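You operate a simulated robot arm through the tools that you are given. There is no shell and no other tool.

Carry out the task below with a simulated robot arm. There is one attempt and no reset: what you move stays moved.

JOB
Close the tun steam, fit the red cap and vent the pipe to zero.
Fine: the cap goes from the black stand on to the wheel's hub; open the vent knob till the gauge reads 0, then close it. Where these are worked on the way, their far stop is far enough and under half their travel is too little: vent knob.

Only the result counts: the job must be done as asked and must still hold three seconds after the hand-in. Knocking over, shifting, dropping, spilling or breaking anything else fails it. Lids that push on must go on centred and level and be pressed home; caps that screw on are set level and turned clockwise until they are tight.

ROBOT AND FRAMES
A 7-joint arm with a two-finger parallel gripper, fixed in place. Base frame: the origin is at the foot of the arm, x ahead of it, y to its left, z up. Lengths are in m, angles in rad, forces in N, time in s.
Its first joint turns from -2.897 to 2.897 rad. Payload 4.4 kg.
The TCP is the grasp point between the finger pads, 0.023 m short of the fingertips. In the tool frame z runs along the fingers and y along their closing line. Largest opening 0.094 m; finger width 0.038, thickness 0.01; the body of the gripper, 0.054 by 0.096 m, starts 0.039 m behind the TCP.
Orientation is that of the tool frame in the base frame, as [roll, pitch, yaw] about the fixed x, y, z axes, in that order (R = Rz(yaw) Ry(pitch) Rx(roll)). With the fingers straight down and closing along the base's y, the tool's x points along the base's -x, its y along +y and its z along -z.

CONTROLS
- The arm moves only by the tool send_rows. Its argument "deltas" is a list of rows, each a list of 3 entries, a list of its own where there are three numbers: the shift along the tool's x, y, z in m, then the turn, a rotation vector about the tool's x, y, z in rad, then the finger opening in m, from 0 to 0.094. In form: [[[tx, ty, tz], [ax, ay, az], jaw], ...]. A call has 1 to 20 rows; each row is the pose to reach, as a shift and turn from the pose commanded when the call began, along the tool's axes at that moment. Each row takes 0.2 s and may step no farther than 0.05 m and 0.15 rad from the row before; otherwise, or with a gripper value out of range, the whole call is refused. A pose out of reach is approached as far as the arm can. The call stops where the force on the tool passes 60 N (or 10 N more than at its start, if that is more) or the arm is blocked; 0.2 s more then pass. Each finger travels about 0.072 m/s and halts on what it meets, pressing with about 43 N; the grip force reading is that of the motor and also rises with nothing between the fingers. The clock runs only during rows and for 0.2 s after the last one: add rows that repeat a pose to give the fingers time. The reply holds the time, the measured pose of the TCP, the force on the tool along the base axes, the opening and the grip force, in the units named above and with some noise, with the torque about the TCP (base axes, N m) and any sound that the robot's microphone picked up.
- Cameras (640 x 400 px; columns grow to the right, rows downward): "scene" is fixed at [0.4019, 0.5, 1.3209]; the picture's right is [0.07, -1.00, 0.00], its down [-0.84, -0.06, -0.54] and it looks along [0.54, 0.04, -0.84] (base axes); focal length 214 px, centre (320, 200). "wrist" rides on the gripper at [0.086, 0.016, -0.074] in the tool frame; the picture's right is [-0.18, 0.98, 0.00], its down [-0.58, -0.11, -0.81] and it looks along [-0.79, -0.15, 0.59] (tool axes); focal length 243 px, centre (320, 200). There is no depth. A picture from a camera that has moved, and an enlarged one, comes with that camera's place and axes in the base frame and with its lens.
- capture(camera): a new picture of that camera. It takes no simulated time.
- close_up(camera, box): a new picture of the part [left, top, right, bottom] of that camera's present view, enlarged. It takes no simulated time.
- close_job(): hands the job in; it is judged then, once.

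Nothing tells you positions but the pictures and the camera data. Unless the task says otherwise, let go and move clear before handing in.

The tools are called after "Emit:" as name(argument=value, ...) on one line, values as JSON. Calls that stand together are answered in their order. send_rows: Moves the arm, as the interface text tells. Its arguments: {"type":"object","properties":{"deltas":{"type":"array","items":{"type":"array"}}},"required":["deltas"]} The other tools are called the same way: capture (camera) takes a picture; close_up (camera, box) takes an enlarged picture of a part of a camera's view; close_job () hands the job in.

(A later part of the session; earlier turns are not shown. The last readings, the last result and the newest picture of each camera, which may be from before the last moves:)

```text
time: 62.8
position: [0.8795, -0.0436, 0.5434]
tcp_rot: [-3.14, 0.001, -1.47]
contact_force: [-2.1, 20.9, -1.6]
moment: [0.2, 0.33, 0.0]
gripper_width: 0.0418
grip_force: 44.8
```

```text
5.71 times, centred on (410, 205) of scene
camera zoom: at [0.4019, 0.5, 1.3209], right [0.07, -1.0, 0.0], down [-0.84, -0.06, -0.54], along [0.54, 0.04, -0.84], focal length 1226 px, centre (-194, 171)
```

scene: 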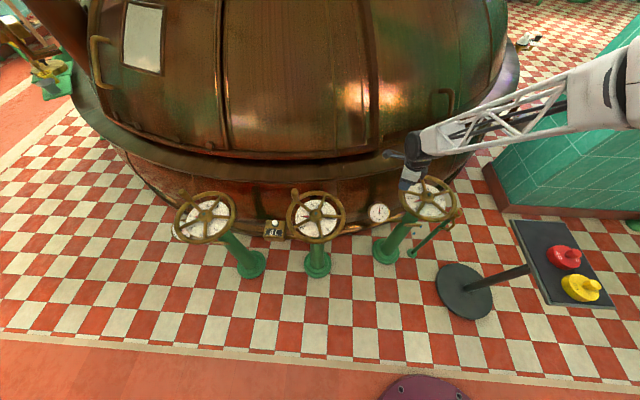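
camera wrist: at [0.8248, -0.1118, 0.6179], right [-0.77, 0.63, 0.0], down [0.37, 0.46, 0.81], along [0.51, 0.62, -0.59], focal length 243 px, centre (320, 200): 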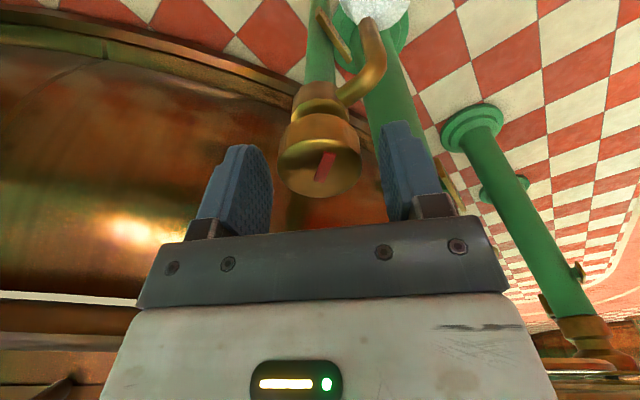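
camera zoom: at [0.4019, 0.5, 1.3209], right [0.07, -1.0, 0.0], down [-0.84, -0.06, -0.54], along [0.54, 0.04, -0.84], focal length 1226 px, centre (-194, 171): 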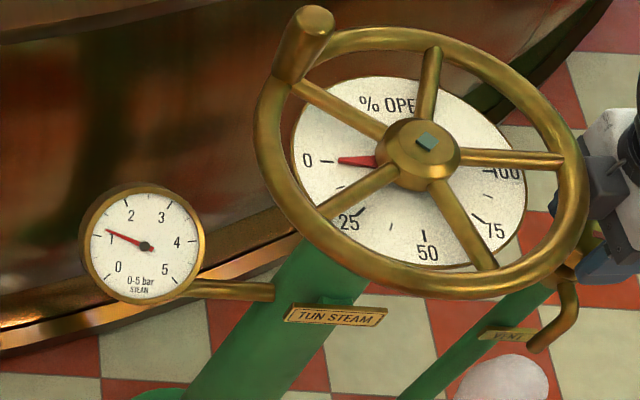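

The knob is open about 1.2 rad and the gauge reads about 1.1. No stop felt yet, so I'll keep opening.

Emit:
send_rows(deltas=[[[0, 0, 0], [0, 0, -0.1], 0.034], [[0, 0, 0], [0, 0, -0.2], 0.034], [[0, 0, 0], [0, 0, -0.3], 0.034], [[0, 0, 0], [0, 0, -0.4], 0.034], [[0, 0, 0], [0, 0, -0.5], 0.034], [[0, 0, 0], [0, 0, -0.5], 0.034]])

Emit:
close_up(camera="wrist", box=[220, 80, 420, 220])

Emit:
close_up(camera="scene", box=[360, 170, 460, 240])

```text
time: 64.2
position: [0.8809, -0.0469, 0.5444]
tcp_rot: [-3.14, 0.0, -0.97]
contact_force: [6.8, -16.3, -13.4]
moment: [-0.53, -0.01, -0.18]
gripper_width: 0.0419
grip_force: 45.0
```

```text
2.86 times, centred on (320, 150) of wrist
camera zoom: at [0.9163, -0.126, 0.6185], right [-0.92, -0.4, 0.0], down [-0.24, 0.54, 0.81], along [-0.32, 0.74, -0.59], focal length 693 px, centre (320, 343)
```

zoom: 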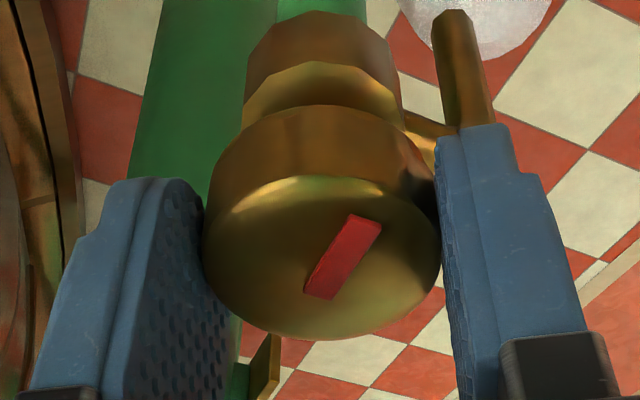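

```text
5.71 times, centred on (410, 205) of scene
camera zoom: at [0.4019, 0.5, 1.3209], right [0.07, -1.0, 0.0], down [-0.84, -0.06, -0.54], along [0.54, 0.04, -0.84], focal length 1226 px, centre (-194, 171)
```

zoom: 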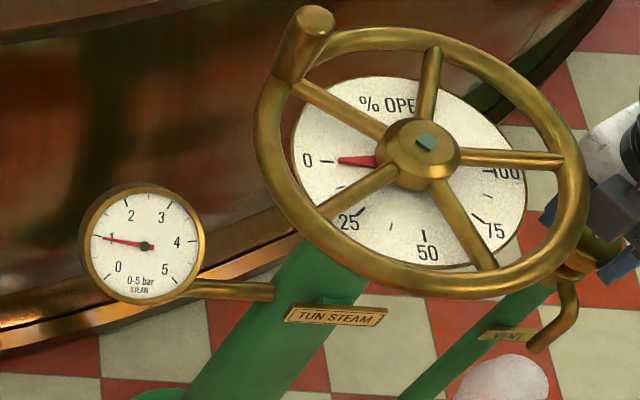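

The knob slipped in the jaws at the end and its mark now points 90° from the start, so it is fully open at its far stop. I'll release it and wait for the gauge to reach 0.

Emit:
send_rows(deltas=[[[0, 0, 0], [0, 0, 0], 0.06], [[0, 0, 0], [0, 0, 0], 0.06], [[0, 0, 0], [0, 0, 0], 0.06], [[0, 0, 0], [0, 0, 0], 0.06], [[0, 0, 0], [0, 0, 0], 0.06], [[0, 0, 0], [0, 0, 0], 0.06], [[0, 0, 0], [0, 0, 0], 0.06], [[0, 0, 0], [0, 0, 0], 0.06], [[0, 0, 0], [0, 0, 0], 0.06], [[0, 0, 0], [0, 0, 0], 0.06], [[0, 0, 0], [0, 0, 0], 0.06], [[0, 0, 0], [0, 0, 0], 0.06], [[0, 0, 0], [0, 0, 0], 0.06], [[0, 0, 0], [0, 0, 0], 0.06], [[0, 0, 0], [0, 0, 0], 0.06], [[0, 0, 0], [0, 0, 0], 0.06], [[0, 0, 0], [0, 0, 0], 0.06], [[0, 0, 0], [0, 0, 0], 0.06], [[0, 0, 0], [0, 0, 0], 0.06], [[0, 0, 0], [0, 0, 0], 0.06]])

Emit:
close_up(camera="wrist", box=[220, 80, 420, 220])

Emit:
close_up(camera="scene", box=[360, 170, 460, 240])

```text
time: 68.4
position: [0.8798, -0.045, 0.5433]
tcp_rot: [-3.139, -0.004, -0.968]
contact_force: [-0.8, 0.3, 0.2]
moment: [0.02, 0.0, 0.0]
gripper_width: 0.06
grip_force: 0.0
```

```text
2.86 times, centred on (320, 150) of wrist
camera zoom: at [0.916, -0.1245, 0.6184], right [-0.92, -0.4, 0.0], down [-0.24, 0.54, 0.81], along [-0.32, 0.74, -0.59], focal length 693 px, centre (320, 343)
```

zoom: 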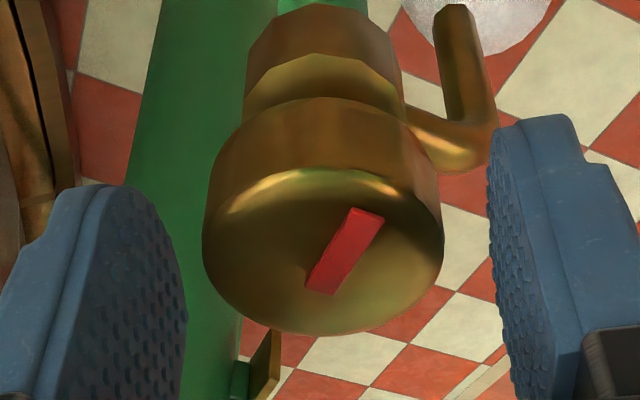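

```text
5.71 times, centred on (410, 205) of scene
camera zoom: at [0.4019, 0.5, 1.3209], right [0.07, -1.0, 0.0], down [-0.84, -0.06, -0.54], along [0.54, 0.04, -0.84], focal length 1226 px, centre (-194, 171)
```

zoom: 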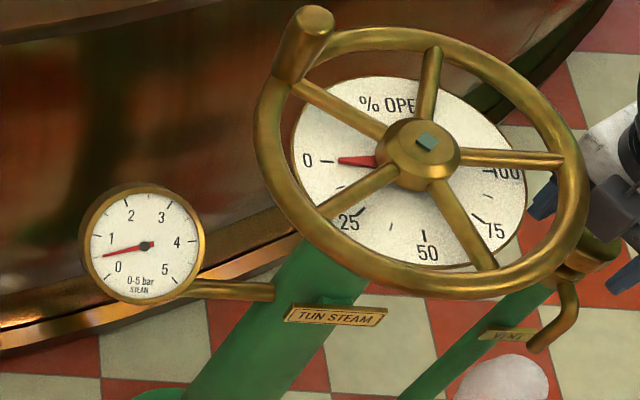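

The gauge is at about 0.5 and still falling. I'll keep waiting.

Emit:
send_rows(deltas=[[[0, 0, 0], [0, 0, 0], 0.06], [[0, 0, 0], [0, 0, 0], 0.06], [[0, 0, 0], [0, 0, 0], 0.06], [[0, 0, 0], [0, 0, 0], 0.06], [[0, 0, 0], [0, 0, 0], 0.06], [[0, 0, 0], [0, 0, 0], 0.06], [[0, 0, 0], [0, 0, 0], 0.06], [[0, 0, 0], [0, 0, 0], 0.06], [[0, 0, 0], [0, 0, 0], 0.06], [[0, 0, 0], [0, 0, 0], 0.06], [[0, 0, 0], [0, 0, 0], 0.06], [[0, 0, 0], [0, 0, 0], 0.06], [[0, 0, 0], [0, 0, 0], 0.06], [[0, 0, 0], [0, 0, 0], 0.06], [[0, 0, 0], [0, 0, 0], 0.06], [[0, 0, 0], [0, 0, 0], 0.06], [[0, 0, 0], [0, 0, 0], 0.06], [[0, 0, 0], [0, 0, 0], 0.06], [[0, 0, 0], [0, 0, 0], 0.06], [[0, 0, 0], [0, 0, 0], 0.06]])

Emit:
close_up(camera="scene", box=[365, 195, 395, 225])

Emit:
send_rows(deltas=[[[0, 0, 0], [0, 0, 0], 0.06], [[0, 0, 0], [0, 0, 0], 0.06], [[0, 0, 0], [0, 0, 0], 0.06], [[0, 0, 0], [0, 0, 0], 0.06], [[0, 0, 0], [0, 0, 0], 0.06], [[0, 0, 0], [0, 0, 0], 0.06], [[0, 0, 0], [0, 0, 0], 0.06], [[0, 0, 0], [0, 0, 0], 0.06], [[0, 0, 0], [0, 0, 0], 0.06], [[0, 0, 0], [0, 0, 0], 0.06], [[0, 0, 0], [0, 0, 0], 0.06], [[0, 0, 0], [0, 0, 0], 0.06], [[0, 0, 0], [0, 0, 0], 0.06], [[0, 0, 0], [0, 0, 0], 0.06], [[0, 0, 0], [0, 0, 0], 0.06], [[0, 0, 0], [0, 0, 0], 0.06], [[0, 0, 0], [0, 0, 0], 0.06], [[0, 0, 0], [0, 0, 0], 0.06], [[0, 0, 0], [0, 0, 0], 0.06], [[0, 0, 0], [0, 0, 0], 0.06]])

Emit:
close_up(camera="scene", box=[365, 195, 395, 225])

```text
time: 72.6
position: [0.8802, -0.0444, 0.5429]
tcp_rot: [-3.139, -0.002, -0.969]
contact_force: [-0.2, -0.3, 0.3]
moment: [-0.04, -0.01, 0.0]
gripper_width: 0.06
grip_force: 0.2
```

```text
13.33 times, centred on (380, 210) of scene
camera zoom: at [0.4019, 0.5, 1.3209], right [0.07, -1.0, 0.0], down [-0.84, -0.06, -0.54], along [0.54, 0.04, -0.84], focal length 2860 px, centre (-480, 67)
```

zoom: 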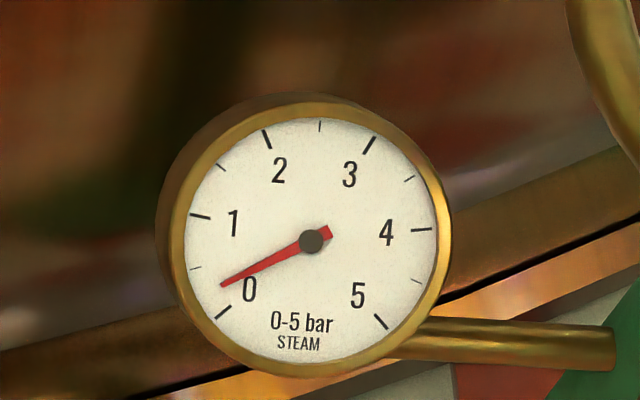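

```text
time: 76.8
position: [0.8807, -0.0443, 0.5429]
tcp_rot: [-3.14, -0.003, -0.97]
contact_force: [-0.2, -0.3, 0.3]
moment: [0.01, -0.03, -0.01]
gripper_width: 0.0602
grip_force: 0.1
```

```text
13.33 times, centred on (380, 210) of scene
camera zoom: at [0.4019, 0.5, 1.3209], right [0.07, -1.0, 0.0], down [-0.84, -0.06, -0.54], along [0.54, 0.04, -0.84], focal length 2860 px, centre (-480, 67)
```

zoom: 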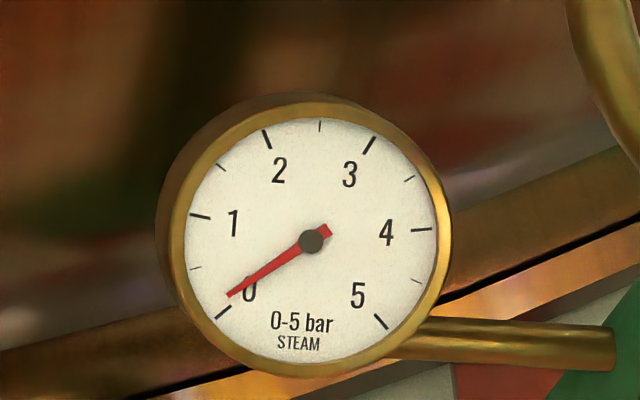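

The gauge is decaying towards 0 (about 0.12 now). I'll wait several more seconds.

Emit:
send_rows(deltas=[[[0, 0, 0], [0, 0, 0], 0.06], [[0, 0, 0], [0, 0, 0], 0.06], [[0, 0, 0], [0, 0, 0], 0.06], [[0, 0, 0], [0, 0, 0], 0.06], [[0, 0, 0], [0, 0, 0], 0.06], [[0, 0, 0], [0, 0, 0], 0.06], [[0, 0, 0], [0, 0, 0], 0.06], [[0, 0, 0], [0, 0, 0], 0.06], [[0, 0, 0], [0, 0, 0], 0.06], [[0, 0, 0], [0, 0, 0], 0.06], [[0, 0, 0], [0, 0, 0], 0.06], [[0, 0, 0], [0, 0, 0], 0.06], [[0, 0, 0], [0, 0, 0], 0.06], [[0, 0, 0], [0, 0, 0], 0.06], [[0, 0, 0], [0, 0, 0], 0.06], [[0, 0, 0], [0, 0, 0], 0.06], [[0, 0, 0], [0, 0, 0], 0.06], [[0, 0, 0], [0, 0, 0], 0.06], [[0, 0, 0], [0, 0, 0], 0.06], [[0, 0, 0], [0, 0, 0], 0.06]])

Emit:
send_rows(deltas=[[[0, 0, 0], [0, 0, 0], 0.06], [[0, 0, 0], [0, 0, 0], 0.06], [[0, 0, 0], [0, 0, 0], 0.06], [[0, 0, 0], [0, 0, 0], 0.06], [[0, 0, 0], [0, 0, 0], 0.06], [[0, 0, 0], [0, 0, 0], 0.06], [[0, 0, 0], [0, 0, 0], 0.06], [[0, 0, 0], [0, 0, 0], 0.06], [[0, 0, 0], [0, 0, 0], 0.06], [[0, 0, 0], [0, 0, 0], 0.06], [[0, 0, 0], [0, 0, 0], 0.06], [[0, 0, 0], [0, 0, 0], 0.06], [[0, 0, 0], [0, 0, 0], 0.06], [[0, 0, 0], [0, 0, 0], 0.06], [[0, 0, 0], [0, 0, 0], 0.06], [[0, 0, 0], [0, 0, 0], 0.06], [[0, 0, 0], [0, 0, 0], 0.06], [[0, 0, 0], [0, 0, 0], 0.06], [[0, 0, 0], [0, 0, 0], 0.06], [[0, 0, 0], [0, 0, 0], 0.06]])

Emit:
send_rows(deltas=[[[0, 0, 0], [0, 0, 0], 0.06], [[0, 0, 0], [0, 0, 0], 0.06], [[0, 0, 0], [0, 0, 0], 0.06], [[0, 0, 0], [0, 0, 0], 0.06], [[0, 0, 0], [0, 0, 0], 0.06], [[0, 0, 0], [0, 0, 0], 0.06], [[0, 0, 0], [0, 0, 0], 0.06], [[0, 0, 0], [0, 0, 0], 0.06], [[0, 0, 0], [0, 0, 0], 0.06], [[0, 0, 0], [0, 0, 0], 0.06], [[0, 0, 0], [0, 0, 0], 0.06], [[0, 0, 0], [0, 0, 0], 0.06], [[0, 0, 0], [0, 0, 0], 0.06], [[0, 0, 0], [0, 0, 0], 0.06], [[0, 0, 0], [0, 0, 0], 0.06], [[0, 0, 0], [0, 0, 0], 0.06], [[0, 0, 0], [0, 0, 0], 0.06], [[0, 0, 0], [0, 0, 0], 0.06], [[0, 0, 0], [0, 0, 0], 0.06], [[0, 0, 0], [0, 0, 0], 0.06]])

Emit:
close_up(camera="scene", box=[365, 195, 395, 225])

Emit:
capture(camera="scene")

```text
time: 81.0
position: [0.8804, -0.044, 0.5431]
tcp_rot: [-3.14, -0.001, -0.972]
contact_force: [-0.4, -0.5, 0.2]
moment: [-0.02, 0.01, 0.01]
gripper_width: 0.0599
grip_force: 0.0
```

```text
time: 85.2
position: [0.8812, -0.0454, 0.5432]
tcp_rot: [-3.14, -0.002, -0.969]
contact_force: [1.3, -0.7, -0.2]
moment: [-0.01, -0.04, 0.03]
gripper_width: 0.0601
grip_force: 0.1
```

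```text
time: 89.4
position: [0.8801, -0.0456, 0.5428]
tcp_rot: [-3.139, -0.001, -0.971]
contact_force: [1.2, -0.2, -0.2]
moment: [-0.02, -0.02, 0.02]
gripper_width: 0.0599
grip_force: 0.1
```

```text
13.33 times, centred on (380, 210) of scene
camera zoom: at [0.4019, 0.5, 1.3209], right [0.07, -1.0, 0.0], down [-0.84, -0.06, -0.54], along [0.54, 0.04, -0.84], focal length 2860 px, centre (-480, 67)
```

zoom: 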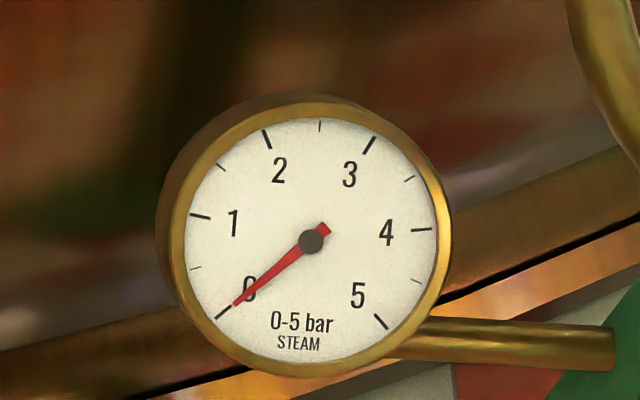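

```text
taken
```

scene: 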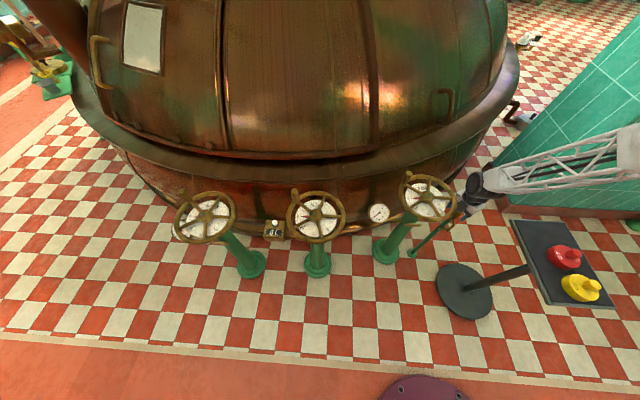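

The gauge now reads 0 and the plume has gone. I'll wait a little longer for margin, then close the knob clockwise with a first stroke.

Emit:
send_rows(deltas=[[[0, 0, 0], [0, 0, 0], 0.06], [[0, 0, 0], [0, 0, 0], 0.06], [[0, 0, 0], [0, 0, 0], 0.06], [[0, 0, 0], [0, 0, 0], 0.06], [[0, 0, 0], [0, 0, 0], 0.06], [[0, 0, 0], [0, 0, 0], 0.06], [[0, 0, 0], [0, 0, 0], 0.06], [[0, 0, 0], [0, 0, 0], 0.06], [[0, 0, 0], [0, 0, 0], 0.06], [[0, 0, 0], [0, 0, 0], 0.06], [[0, 0, 0], [0, 0, 0], 0.06], [[0, 0, 0], [0, 0, 0], 0.06], [[0, 0, 0], [0, 0, 0], 0.06], [[0, 0, 0], [0, 0, 0], 0.06], [[0, 0, 0], [0, 0, 0], 0.06], [[0, 0, 0], [0, 0, 0], 0.06], [[0, 0, 0], [0, 0, 0], 0.06], [[0, 0, 0], [0, 0, 0], 0.06], [[0, 0, 0], [0, 0, 0], 0.06], [[0, 0, 0], [0, 0, 0], 0.06]])

Emit:
send_rows(deltas=[[[0, 0, 0], [0, 0, 0], 0.06], [[0, 0, 0], [0, 0, 0], 0.06], [[0, 0, 0], [0, 0, 0], 0.06], [[0, 0, 0], [0, 0, 0], 0.06], [[0, 0, 0], [0, 0, 0], 0.06], [[0, 0, 0], [0, 0, 0], 0.06], [[0, 0, 0], [0, 0, 0], 0.06], [[0, 0, 0], [0, 0, 0], 0.06], [[0, 0, 0], [0, 0, 0], 0.06], [[0, 0, 0], [0, 0, 0], 0.06], [[0, 0, 0], [0, 0, 0], 0.06], [[0, 0, 0], [0, 0, 0], 0.06], [[0, 0, 0], [0, 0, 0], 0.06], [[0, 0, 0], [0, 0, 0], 0.06], [[0, 0, 0], [0, 0, 0], 0.06], [[0, 0, 0], [0, 0, 0], 0.06], [[0, 0, 0], [0, 0, 0], 0.06], [[0, 0, 0], [0, 0, 0], 0.06], [[0, 0, 0], [0, 0, 0], 0.06], [[0, 0, 0], [0, 0, 0], 0.06]])

Emit:
close_up(camera="scene", box=[365, 195, 395, 225])

Emit:
close_up(camera="wrist", box=[220, 0, 420, 140])

```text
time: 93.6
position: [0.8802, -0.0447, 0.5429]
tcp_rot: [-3.141, -0.003, -0.971]
contact_force: [-0.2, 0.3, -0.1]
moment: [0.01, 0.02, -0.05]
gripper_width: 0.0603
grip_force: 0.0
```

```text
time: 97.8
position: [0.8804, -0.0449, 0.5425]
tcp_rot: [-3.14, 0.0, -0.971]
contact_force: [1.1, -0.3, -0.8]
moment: [0.02, 0.03, 0.02]
gripper_width: 0.0597
grip_force: 0.1
```

```text
13.33 times, centred on (380, 210) of scene
camera zoom: at [0.4019, 0.5, 1.3209], right [0.07, -1.0, 0.0], down [-0.84, -0.06, -0.54], along [0.54, 0.04, -0.84], focal length 2860 px, centre (-480, 67)
```

zoom: 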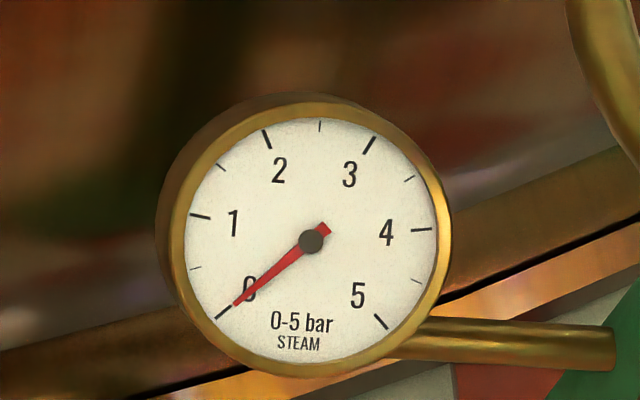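

```text
2.86 times, centred on (320, 70) of wrist
camera zoom: at [0.916, -0.1245, 0.6184], right [-0.92, -0.4, 0.0], down [-0.24, 0.54, 0.81], along [-0.32, 0.74, -0.59], focal length 693 px, centre (320, 571)
```

zoom: 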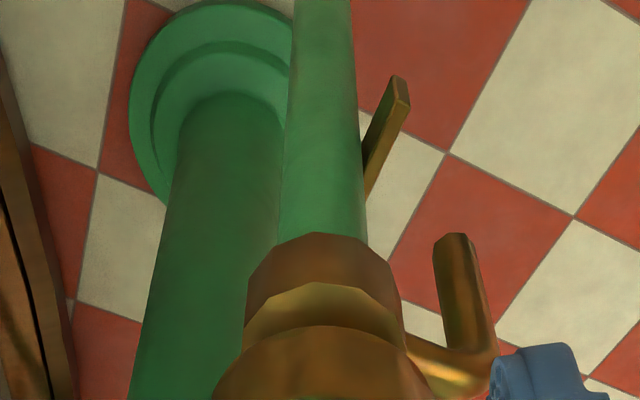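

The gauge is steady at 0 with no plume. Now I'll grip the knob and turn it clockwise for the first closing stroke.

Emit:
send_rows(deltas=[[[0, 0, 0], [0, 0, 0], 0.045], [[0, 0, 0], [0, 0, 0], 0.034], [[0, 0, 0], [0, 0, 0], 0.034], [[0, 0, 0], [0, 0, 0.1], 0.034], [[0, 0, 0], [0, 0, 0.2], 0.034], [[0, 0, 0], [0, 0, 0.3], 0.034], [[0, 0, 0], [0, 0, 0.4], 0.034], [[0, 0, 0], [0, 0, 0.5], 0.034], [[0, 0, 0], [0, 0, 0.6], 0.034], [[0, 0, 0], [0, 0, 0.6], 0.034]])

Emit:
send_rows(deltas=[[[0, 0, 0], [0, 0, 0.1], 0.034], [[0, 0, 0], [0, 0, 0.2], 0.034], [[0, 0, 0], [0, 0, 0.3], 0.034], [[0, 0, 0], [0, 0, 0.4], 0.034], [[0, 0, 0], [0, 0, 0.5], 0.034], [[0, 0, 0], [0, 0, 0.5], 0.034]])

Emit:
close_up(camera="wrist", box=[220, 80, 420, 220])

```text
time: 100.0
position: [0.8797, -0.045, 0.5425]
tcp_rot: [-3.14, -0.002, -1.572]
contact_force: [-18.9, -2.2, 5.0]
moment: [-0.03, 0.74, 0.01]
gripper_width: 0.042
grip_force: 44.8
```

```text
time: 101.4
position: [0.8799, -0.046, 0.5427]
tcp_rot: [-3.138, -0.001, -2.072]
contact_force: [-11.6, -5.6, -9.1]
moment: [0.16, 0.46, 0.03]
gripper_width: 0.0416
grip_force: 45.3
```

```text
2.86 times, centred on (320, 150) of wrist
camera zoom: at [0.8245, -0.1123, 0.6181], right [-0.77, 0.63, 0.0], down [0.37, 0.46, 0.81], along [0.51, 0.62, -0.59], focal length 693 px, centre (320, 343)
```

zoom: 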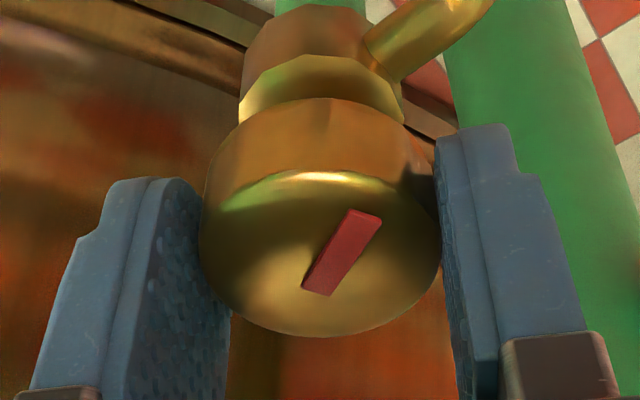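

It has turned 1.1 rad with no slip. I'll swing back, regrip and finish the remaining half-radian to the closed stop.

Emit:
send_rows(deltas=[[[0, 0, 0], [0, 0, 0], 0.06], [[0, 0, 0], [0, 0, 0], 0.06], [[0, 0, 0], [0, 0, -0.14], 0.06], [[0, 0, 0], [0, 0, -0.28], 0.06], [[0, 0, 0], [0, 0, -0.42], 0.06], [[0, 0, 0], [0, 0, -0.56], 0.06], [[0, 0, 0], [0, 0, -0.7], 0.06], [[0, 0, 0], [0, 0, -0.8], 0.06], [[0, 0, 0], [0, 0, -0.8], 0.06]])

Emit:
close_up(camera="wrist", box=[220, 80, 420, 220])

Emit:
send_rows(deltas=[[[0, 0, 0], [0, 0, 0], 0.045], [[0, 0, 0], [0, 0, 0], 0.034], [[0, 0, 0], [0, 0, 0], 0.034], [[0, 0, 0], [0, 0, 0.1], 0.034], [[0, 0, 0], [0, 0, 0.2], 0.034], [[0, 0, 0], [0, 0, 0.3], 0.034], [[0, 0, 0], [0, 0, 0.4], 0.034], [[0, 0, 0], [0, 0, 0.45], 0.034], [[0, 0, 0], [0, 0, 0.45], 0.034]])

Emit:
close_up(camera="wrist", box=[220, 80, 420, 220])

```text
time: 103.4
position: [0.8791, -0.0438, 0.5424]
tcp_rot: [-3.141, -0.001, -1.27]
contact_force: [1.3, -0.5, 0.0]
moment: [0.0, -0.01, -0.03]
gripper_width: 0.0598
grip_force: 0.0
```

```text
2.86 times, centred on (320, 150) of wrist
camera zoom: at [0.8899, -0.1308, 0.6185], right [-0.99, -0.12, 0.0], down [-0.07, 0.59, 0.81], along [-0.09, 0.8, -0.59], focal length 693 px, centre (320, 343)
```

zoom: 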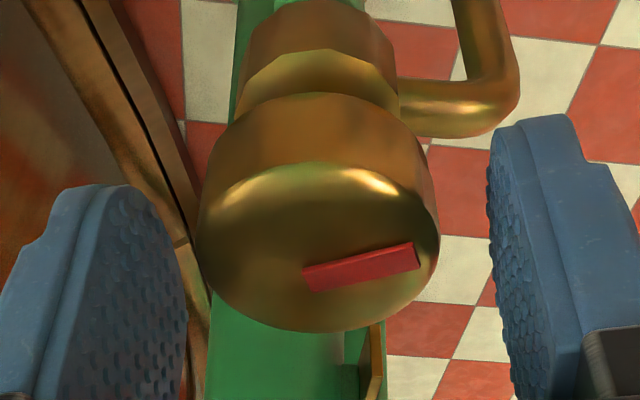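

```text
time: 105.4
position: [0.8806, -0.044, 0.5445]
tcp_rot: [-3.139, 0.0, -1.72]
contact_force: [11.3, 16.3, -16.4]
moment: [0.26, 0.42, 0.01]
gripper_width: 0.0413
grip_force: 45.3
```

```text
2.86 times, centred on (320, 150) of wrist
camera zoom: at [0.8513, -0.1264, 0.6185], right [-0.94, 0.33, 0.0], down [0.19, 0.56, 0.81], along [0.27, 0.76, -0.59], focal length 693 px, centre (320, 343)
```

zoom: 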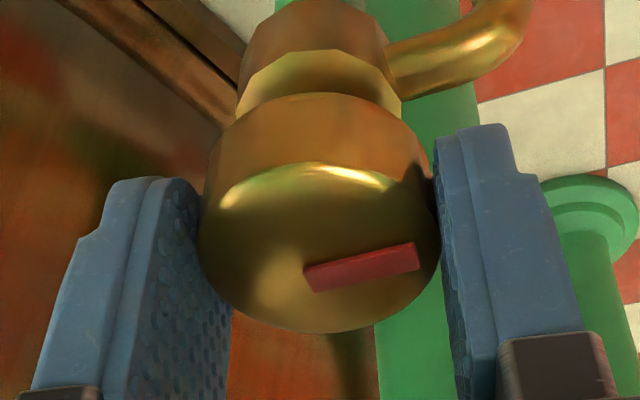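

Nearly closed. I'll continue clockwise until it slips at the stop.

Emit:
send_rows(deltas=[[[0, 0, 0], [0, 0, 0.08], 0.03], [[0, 0, 0], [0, 0, 0.16], 0.03], [[0, 0, 0], [0, 0, 0.24], 0.03], [[0, 0, 0], [0, 0, 0.32], 0.03], [[0, 0, 0], [0, 0, 0.32], 0.03]])

Emit:
close_up(camera="wrist", box=[220, 80, 420, 220])

```text
time: 106.6
position: [0.8794, -0.0447, 0.5434]
tcp_rot: [-3.14, 0.001, -2.042]
contact_force: [-4.7, -1.1, -2.3]
moment: [-0.24, 0.75, 0.81]
gripper_width: 0.0418
grip_force: 45.0
```

```text
2.86 times, centred on (320, 150) of wrist
camera zoom: at [0.8267, -0.1138, 0.6186], right [-0.79, 0.61, 0.0], down [0.36, 0.47, 0.81], along [0.49, 0.64, -0.59], focal length 693 px, centre (320, 343)
```

zoom: 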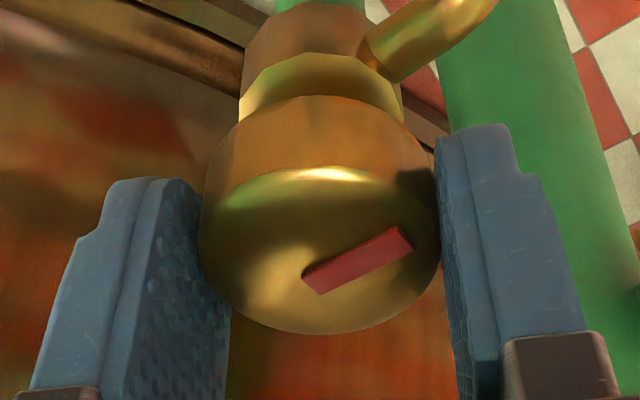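

The torque rose to 0.8 N·m and the jaws slipped on the knob, so the vent is shut at its stop. I'll release, rise and check the mark and the gauge.

Emit:
send_rows(deltas=[[[0, 0, 0], [0, 0, 0], 0.06], [[0, 0, 0], [0, 0, 0], 0.07], [[0, 0, 0], [0, 0, 0], 0.07], [[0, 0, -0.02], [0, 0, 0], 0.07], [[0, 0, -0.06], [0, 0, 0], 0.07], [[0, 0, -0.1], [0, 0, 0], 0.07], [[0, 0, -0.14], [0, 0, 0], 0.07], [[0, 0, -0.18], [0, 0, 0], 0.07], [[0, 0, -0.18], [0, 0, 0], 0.07]])

Emit:
capture(camera="wrist")

Emit:
close_up(camera="scene", box=[380, 170, 480, 260])

Emit:
close_up(camera="scene", box=[425, 195, 455, 225])

```text
time: 108.6
position: [0.8808, -0.0447, 0.7259]
tcp_rot: [3.142, 0.001, -2.041]
contact_force: [0.4, 0.6, 0.0]
moment: [0.04, 0.01, 0.01]
gripper_width: 0.0701
grip_force: 0.1
```

```text
taken
camera wrist: at [0.8263, -0.1142, 0.7994], right [-0.79, 0.61, 0.0], down [0.36, 0.47, 0.81], along [0.49, 0.64, -0.59], focal length 243 px, centre (320, 200)
```

wrist: 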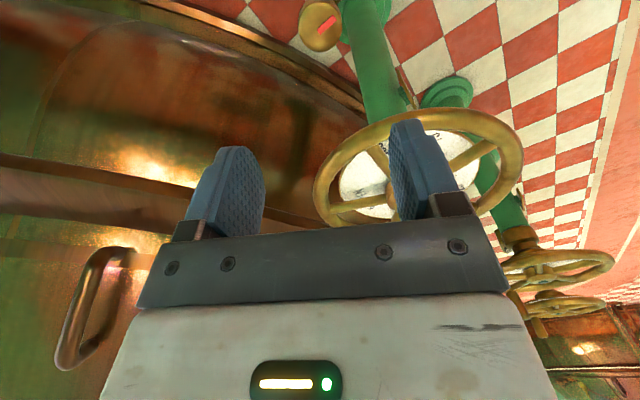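

```text
4.44 times, centred on (430, 215) of scene
camera zoom: at [0.4019, 0.5, 1.3209], right [0.07, -1.0, 0.0], down [-0.84, -0.06, -0.54], along [0.54, 0.04, -0.84], focal length 953 px, centre (-169, 133)
```

zoom: 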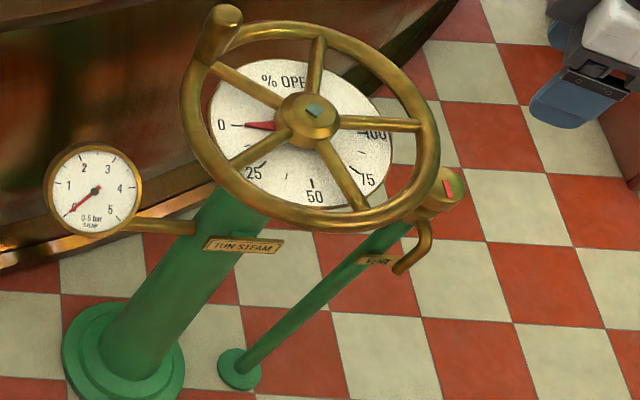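

```text
13.33 times, centred on (440, 210) of scene
camera zoom: at [0.4019, 0.5, 1.3209], right [0.07, -1.0, 0.0], down [-0.84, -0.06, -0.54], along [0.54, 0.04, -0.84], focal length 2860 px, centre (-1280, 67)
```

zoom: 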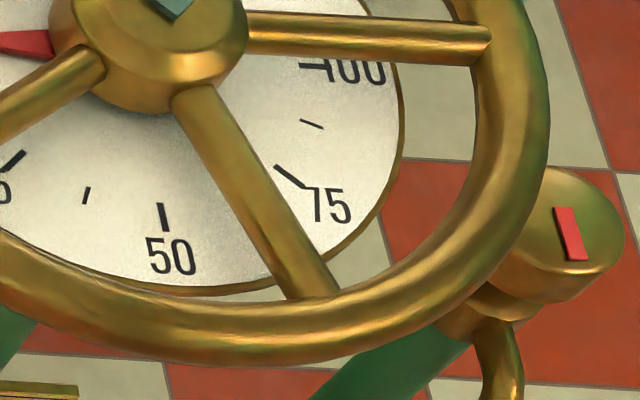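

The vent mark is back at its starting direction and the gauge stays at 0. Now I'll go back over the red cap.

Emit:
send_rows(deltas=[[[0, 0, -0.04], [0, 0, 0], 0.065], [[0, 0, -0.075], [0, 0, 0], 0.065], [[0.0318, 0.0063, -0.075], [0, 0, 0.11], 0.065], [[0.0637, 0.0126, -0.075], [0, 0, 0.22], 0.065], [[0.0955, 0.0189, -0.075], [0, 0, 0.33], 0.065], [[0.1274, 0.0252, -0.075], [0, 0, 0.44], 0.065], [[0.1592, 0.0316, -0.075], [0, 0, 0.55], 0.065], [[0.191, 0.0379, -0.075], [0, 0, 0.66], 0.065], [[0.2229, 0.0442, -0.075], [0, 0, 0.77], 0.065], [[0.2547, 0.0505, -0.075], [0, 0, 0.88], 0.065], [[0.2866, 0.0568, -0.075], [0, 0, 0.99], 0.065], [[0.3184, 0.0631, -0.075], [0, 0, 1.101], 0.065], [[0.3184, 0.0631, -0.075], [0, 0, 1.101], 0.065]])

Emit:
send_rows(deltas=[[[0, 0, 0.04], [0, 0, 0], 0.065], [[0, 0, 0.08], [0, 0, 0], 0.065], [[0, 0, 0.12], [0, 0, 0], 0.065], [[0, 0, 0.12], [0, 0, 0], 0.065]])

Emit:
capture(camera="wrist")

Emit:
close_up(camera="wrist", box=[220, 60, 420, 200])

```text
time: 111.4
position: [0.6786, -0.2989, 0.7987]
tcp_rot: [3.141, 0.002, 3.141]
contact_force: [-0.7, -0.1, 0.5]
moment: [0.0, -0.03, -0.02]
gripper_width: 0.065
grip_force: 0.1
```

```text
time: 112.4
position: [0.6767, -0.3003, 0.678]
tcp_rot: [-3.142, 0.001, 3.141]
contact_force: [0.2, -0.5, 0.2]
moment: [0.02, 0.04, 0.03]
gripper_width: 0.065
grip_force: 0.1
```

```text
taken
camera wrist: at [0.5912, -0.2836, 0.7534], right [0.18, 0.98, 0.0], down [0.58, -0.11, 0.81], along [0.79, -0.15, -0.59], focal length 243 px, centre (320, 200)
```

wrist: 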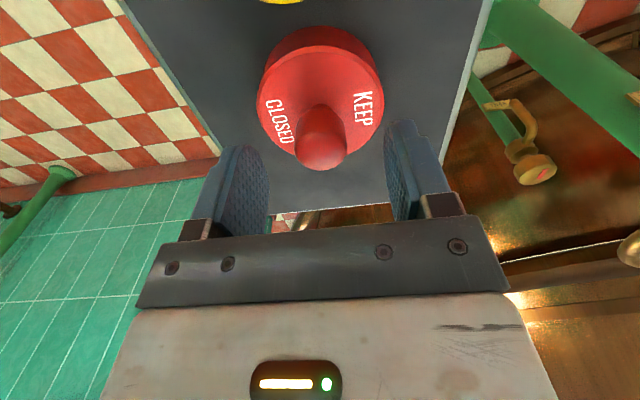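

```text
2.86 times, centred on (320, 130) of wrist
camera zoom: at [0.5912, -0.2836, 0.7534], right [0.18, 0.98, 0.0], down [0.58, -0.11, 0.81], along [0.79, -0.15, -0.59], focal length 693 px, centre (320, 400)
```

zoom: 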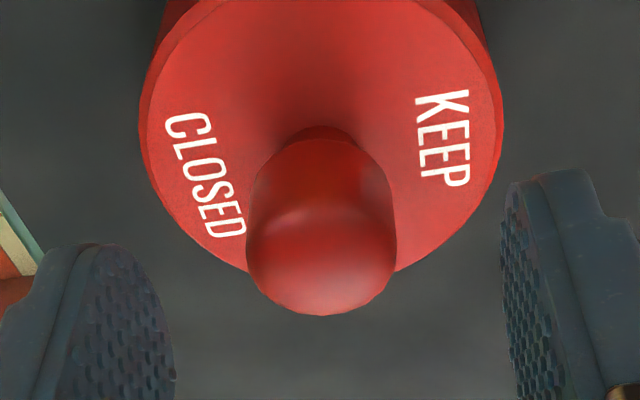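

The cap is where I left it, but my dead-reckoned position may be 1–2 mm off. I'll rise a little and repeat the yaw check here so I know the cap's axis exactly.

Emit:
send_rows(deltas=[[[-0.0015, 0, -0.02], [0, 0, 0], 0.08], [[-0.0015, 0, -0.045], [0, 0, 0], 0.08], [[-0.0015, 0, -0.045], [0, 0, 0.14], 0.08], [[-0.0015, 0, -0.045], [0, 0, 0.28], 0.08], [[-0.0015, 0, -0.045], [0, 0, 0.42], 0.08], [[-0.0015, 0, -0.045], [0, 0, 0.56], 0.08], [[-0.0015, 0, -0.045], [0, 0, 0.7], 0.08], [[-0.0015, 0, -0.045], [0, 0, 0.84], 0.08], [[-0.0015, 0, -0.045], [0, 0, 0.98], 0.08], [[-0.0015, 0, -0.045], [0, 0, 0.98], 0.08]])

Emit:
close_up(camera="wrist", box=[240, 40, 400, 150])

Emit:
send_rows(deltas=[[[0, 0, 0], [0, 0, -0.14], 0.08], [[0, 0, 0], [0, 0, -0.28], 0.08], [[0, 0, 0], [0, 0, -0.42], 0.08], [[0, 0, 0], [0, 0, -0.56], 0.08], [[0, 0, 0], [0, 0, -0.7], 0.08], [[0, 0, 0], [0, 0, -0.84], 0.08], [[0, 0, 0], [0, 0, -0.98], 0.08], [[0, 0, 0], [0, 0, -0.98], 0.08]])

Emit:
close_up(camera="wrist", box=[240, 40, 400, 150])

Emit:
send_rows(deltas=[[[0, 0, 0], [0, 0, -0.14], 0.08], [[0, 0, 0], [0, 0, -0.28], 0.08], [[0, 0, 0], [0, 0, -0.42], 0.08], [[0, 0, 0], [0, 0, -0.56], 0.08], [[0, 0, 0], [0, 0, -0.7], 0.08], [[0, 0, 0], [0, 0, -0.84], 0.08], [[0, 0, 0], [0, 0, -0.98], 0.08], [[0, 0, 0], [0, 0, -0.98], 0.08]])

Emit:
close_up(camera="wrist", box=[240, 40, 400, 150])

```text
time: 114.6
position: [0.6812, -0.3, 0.7237]
tcp_rot: [3.141, 0.002, 2.161]
contact_force: [-0.4, -0.6, -0.1]
moment: [0.0, 0.01, 0.02]
gripper_width: 0.0801
grip_force: 0.1
```

```text
3.64 times, centred on (320, 95) of wrist
camera zoom: at [0.6465, -0.2185, 0.7976], right [0.92, 0.39, 0.0], down [0.23, -0.54, 0.81], along [0.32, -0.74, -0.59], focal length 882 px, centre (320, 582)
```

zoom: 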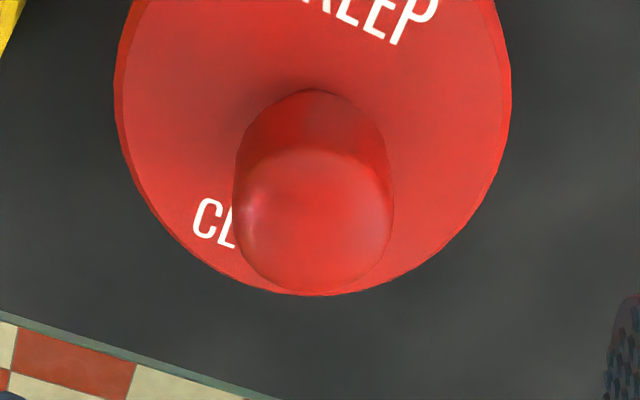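

```text
time: 116.4
position: [0.6817, -0.3004, 0.7238]
tcp_rot: [-3.142, 0.0, -3.139]
contact_force: [-0.7, 0.0, 0.2]
moment: [0.03, -0.01, 0.01]
gripper_width: 0.0801
grip_force: 0.0
```

```text
3.64 times, centred on (320, 95) of wrist
camera zoom: at [0.5947, -0.2834, 0.7984], right [0.18, 0.98, 0.0], down [0.58, -0.11, 0.81], along [0.79, -0.15, -0.59], focal length 882 px, centre (320, 582)
```

zoom: 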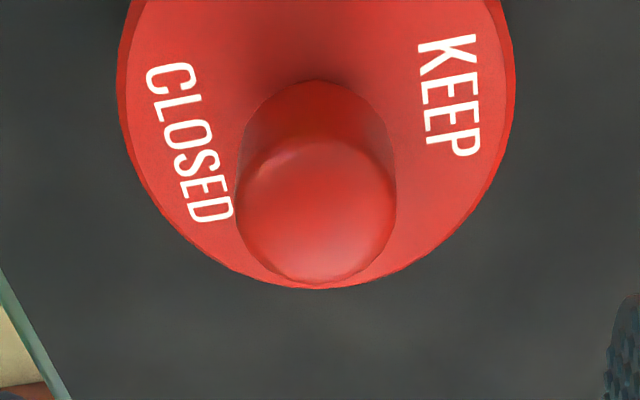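

```text
time: 118.2
position: [0.6811, -0.3011, 0.7235]
tcp_rot: [-3.141, 0.002, -2.16]
contact_force: [0.4, -0.6, 0.4]
moment: [-0.01, 0.0, 0.0]
gripper_width: 0.0797
grip_force: 0.0
```

```text
3.64 times, centred on (320, 95) of wrist
camera zoom: at [0.6193, -0.3624, 0.7976], right [-0.71, 0.7, 0.0], down [0.41, 0.42, 0.81], along [0.57, 0.58, -0.59], focal length 882 px, centre (320, 582)
```

zoom: 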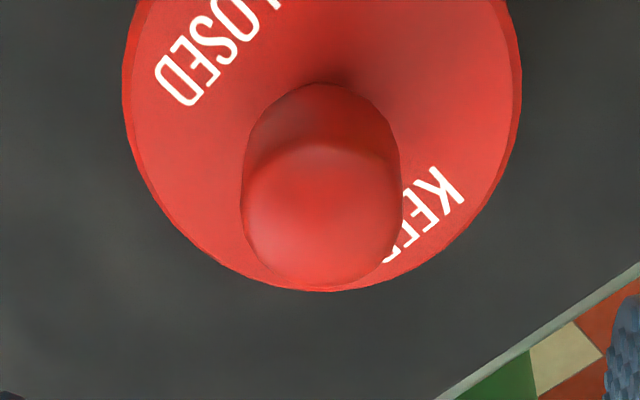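

The cap axis is at TCP + [-1.1, -0.4] mm, so measured [0.680, -0.301]; the hub axis is at [0.879, 0.120]. I'll turn back, correct, lower and grip the knob.

Emit:
send_rows(deltas=[[[0.0009, 0.0007, 0], [0, 0, 0.14], 0.065], [[0.0009, 0.0007, 0], [0, 0, 0.28], 0.065], [[0.0009, 0.0007, 0], [0, 0, 0.42], 0.065], [[0.0009, 0.0007, 0], [0, 0, 0.56], 0.065], [[0.0009, 0.0007, 0], [0, 0, 0.7], 0.065], [[0.0009, 0.0007, 0], [0, 0, 0.84], 0.065], [[0.0009, 0.0007, 0], [0, 0, 0.98], 0.065], [[0.0009, 0.0007, 0.03], [0, 0, 0.98], 0.065], [[0.0009, 0.0007, 0.055], [0, 0, 0.98], 0.065], [[0.0009, 0.0007, 0.07], [0, 0, 0.98], 0.065], [[0.0009, 0.0007, 0.07], [0, 0, 0.98], 0.065]])

Emit:
close_up(camera="wrist", box=[220, 60, 420, 200])

```text
time: 120.6
position: [0.6794, -0.3007, 0.653]
tcp_rot: [-3.141, 0.001, -3.142]
contact_force: [-0.1, 1.0, -0.4]
moment: [0.02, 0.0, 0.03]
gripper_width: 0.0649
grip_force: 0.1
```

```text
2.86 times, centred on (320, 130) of wrist
camera zoom: at [0.5931, -0.2839, 0.7285], right [0.18, 0.98, 0.0], down [0.58, -0.11, 0.81], along [0.79, -0.15, -0.59], focal length 693 px, centre (320, 400)
```

zoom: 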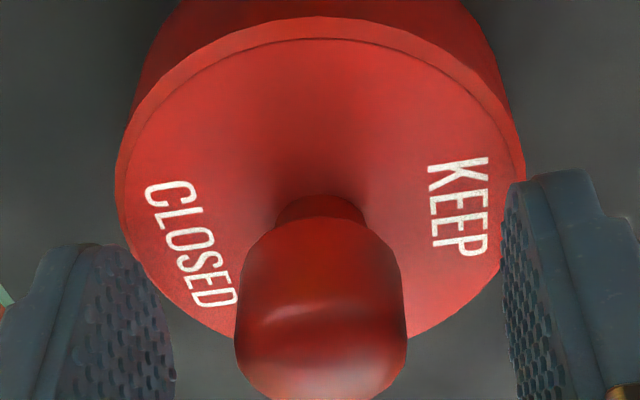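

The knob is centred between the pads. I'll close on it and lift gently.

Emit:
send_rows(deltas=[[[0, 0, 0], [0, 0, 0], 0.05], [[0, 0, 0], [0, 0, 0], 0.035], [[0, 0, 0], [0, 0, 0], 0.02], [[0, 0, 0], [0, 0, 0], 0.0], [[0, 0, 0], [0, 0, 0], 0.0], [[0, 0, 0], [0, 0, 0], 0.0]])

Emit:
send_rows(deltas=[[[0, 0, -0.01], [0, 0, 0], 0.0], [[0, 0, -0.02], [0, 0, 0], 0.0], [[0, 0, -0.04], [0, 0, 0], 0.0], [[0, 0, -0.07], [0, 0, 0], 0.0], [[0, 0, -0.1], [0, 0, 0], 0.0], [[0, 0, -0.13], [0, 0, 0], 0.0], [[0, 0, -0.147], [0, 0, 0], 0.0], [[0, 0, -0.147], [0, 0, 0], 0.0]])

Emit:
capture(camera="wrist")

Emit:
capture(camera="scene")

```text
time: 122.0
position: [0.6802, -0.3, 0.6532]
tcp_rot: [-3.141, 0.001, -3.141]
contact_force: [-0.2, 0.5, 0.1]
moment: [-0.01, 0.04, 0.0]
gripper_width: 0.0271
grip_force: 42.4
```

```text
time: 123.8
position: [0.6781, -0.301, 0.798]
tcp_rot: [3.14, 0.002, 3.141]
contact_force: [-0.2, 0.2, -0.1]
moment: [-0.03, 0.03, 0.02]
gripper_width: 0.0
grip_force: 42.6
```

```text
taken
camera wrist: at [0.5916, -0.2835, 0.8744], right [0.18, 0.98, 0.0], down [0.58, -0.11, 0.81], along [0.79, -0.15, -0.59], focal length 243 px, centre (320, 200)
```

wrist: 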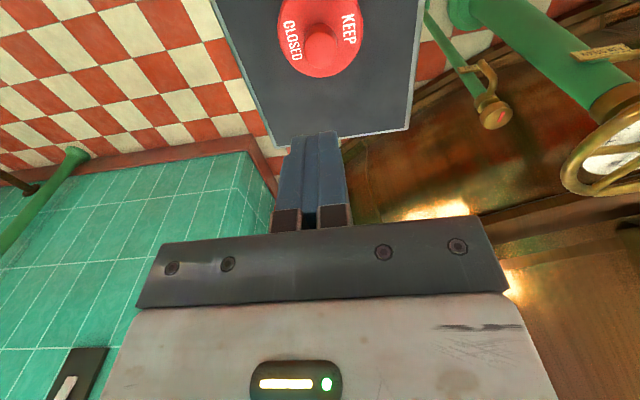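

```text
taken
```

scene: 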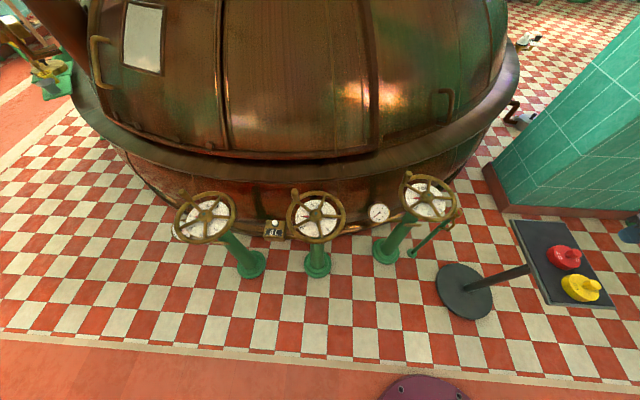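

The fingers slid off the knob: the jaws are empty and the cap is still on the stand, undisturbed. I'll go back down a few mm deeper, regrip, and lift in tiny steps while reading the force.

Emit:
send_rows(deltas=[[[0, 0, 0], [0, 0, 0], 0.03], [[0, 0, 0], [0, 0, 0], 0.065], [[0, 0, 0.04], [0, 0, 0], 0.065], [[0, 0, 0.08], [0, 0, 0], 0.065], [[0, 0, 0.12], [0, 0, 0], 0.065], [[0, 0, 0.12], [0, 0, 0], 0.065]])

Emit:
close_up(camera="wrist", box=[220, 60, 420, 200])

Emit:
close_up(camera="scene", box=[520, 210, 640, 310])

```text
time: 125.2
position: [0.6798, -0.2997, 0.6799]
tcp_rot: [3.14, 0.002, -3.141]
contact_force: [-0.4, -0.3, 0.1]
moment: [0.0, 0.01, 0.03]
gripper_width: 0.0649
grip_force: 0.0
```

```text
2.86 times, centred on (320, 130) of wrist
camera zoom: at [0.5936, -0.2833, 0.755], right [0.18, 0.98, 0.0], down [0.58, -0.11, 0.81], along [0.79, -0.15, -0.59], focal length 693 px, centre (320, 400)
```

zoom: 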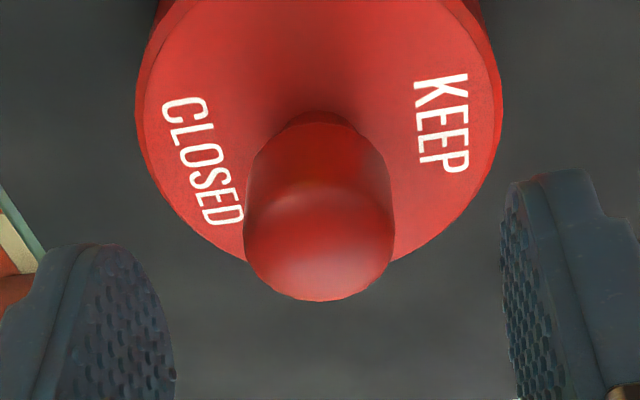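

```text
4.00 times, centred on (580, 260) of scene
camera zoom: at [0.4019, 0.5, 1.3209], right [0.07, -1.0, 0.0], down [-0.84, -0.06, -0.54], along [0.54, 0.04, -0.84], focal length 858 px, centre (-720, -40)
```

zoom: 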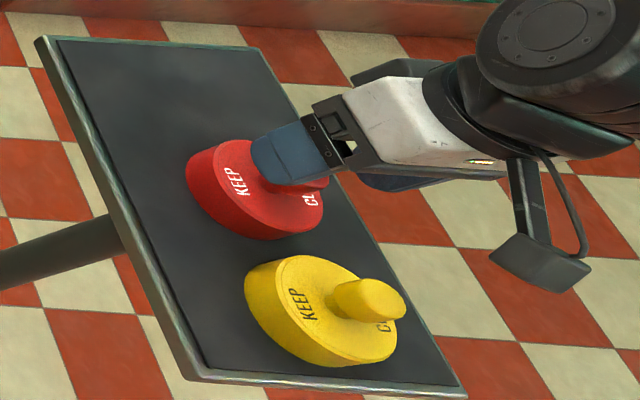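

Emit:
send_rows(deltas=[[[0, 0, 0.015], [0, 0, 0], 0.065], [[0, 0, 0.027], [0, 0, 0], 0.065], [[0, 0, 0.03], [0, 0, 0], 0.065], [[0, 0, 0.032], [0, 0, 0], 0.065], [[0, 0, 0.032], [0, 0, 0], 0.065]])

Emit:
capture(camera="wrist")

Emit:
close_up(camera="scene", box=[545, 225, 605, 275])

```text
time: 126.4
position: [0.6799, -0.3014, 0.6483]
tcp_rot: [-3.141, 0.0, 3.141]
contact_force: [-0.5, 0.1, 1.0]
moment: [0.01, 0.03, 0.02]
gripper_width: 0.0649
grip_force: 0.0
```

```text
taken
camera wrist: at [0.5933, -0.2836, 0.7227], right [0.18, 0.98, 0.0], down [0.58, -0.11, 0.81], along [0.79, -0.15, -0.59], focal length 243 px, centre (320, 200)
```

wrist: 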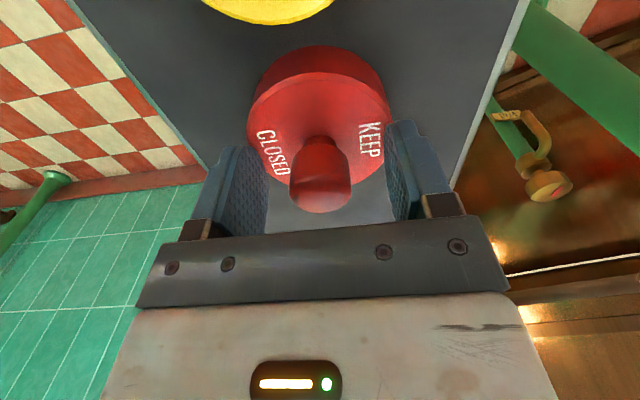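

```text
8.00 times, centred on (575, 250) of scene
camera zoom: at [0.4019, 0.5, 1.3209], right [0.07, -1.0, 0.0], down [-0.84, -0.06, -0.54], along [0.54, 0.04, -0.84], focal length 1716 px, centre (-1720, -200)
```

zoom: 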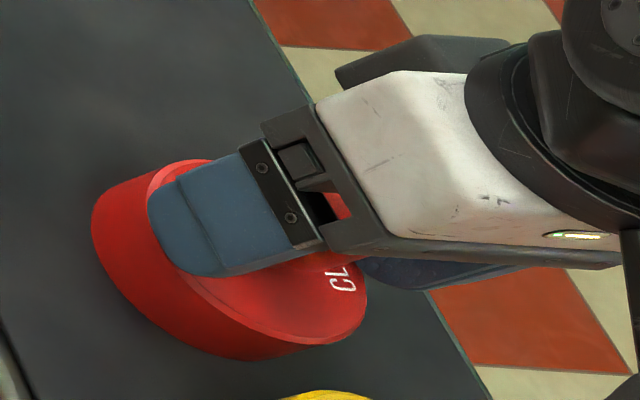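

The tips are now level with the cap's top face. I'll close and lift by 2 mm steps, watching the vertical force.

Emit:
send_rows(deltas=[[[0, 0, -0.001], [0, 0, 0], 0.05], [[0, 0, -0.001], [0, 0, 0], 0.035], [[0, 0, -0.001], [0, 0, 0], 0.02], [[0, 0, -0.001], [0, 0, 0], 0.0], [[0, 0, -0.001], [0, 0, 0], 0.0], [[0, 0, -0.001], [0, 0, 0], 0.0], [[0, 0, -0.001], [0, 0, 0], 0.0]])

Emit:
send_rows(deltas=[[[0, 0, -0.001], [0, 0, 0], 0.0], [[0, 0, -0.002], [0, 0, 0], 0.0], [[0, 0, -0.002], [0, 0, 0], 0.0]])

Emit:
capture(camera="wrist")

```text
time: 128.0
position: [0.6806, -0.3009, 0.6487]
tcp_rot: [-3.141, 0.0, 3.141]
contact_force: [-0.1, -0.2, 0.7]
moment: [-0.01, -0.04, 0.02]
gripper_width: 0.027
grip_force: 42.7
```

```text
time: 128.8
position: [0.6801, -0.3005, 0.652]
tcp_rot: [-3.142, 0.004, -3.141]
contact_force: [-0.2, -0.5, -1.3]
moment: [0.0, -0.03, 0.04]
gripper_width: 0.0271
grip_force: 43.7
```

```text
taken
camera wrist: at [0.5934, -0.2839, 0.7262], right [0.18, 0.98, 0.0], down [0.58, -0.11, 0.81], along [0.79, -0.15, -0.59], focal length 243 px, centre (320, 200)
```

wrist: 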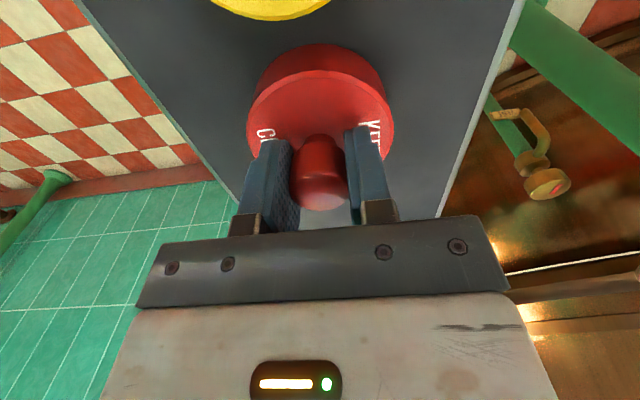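

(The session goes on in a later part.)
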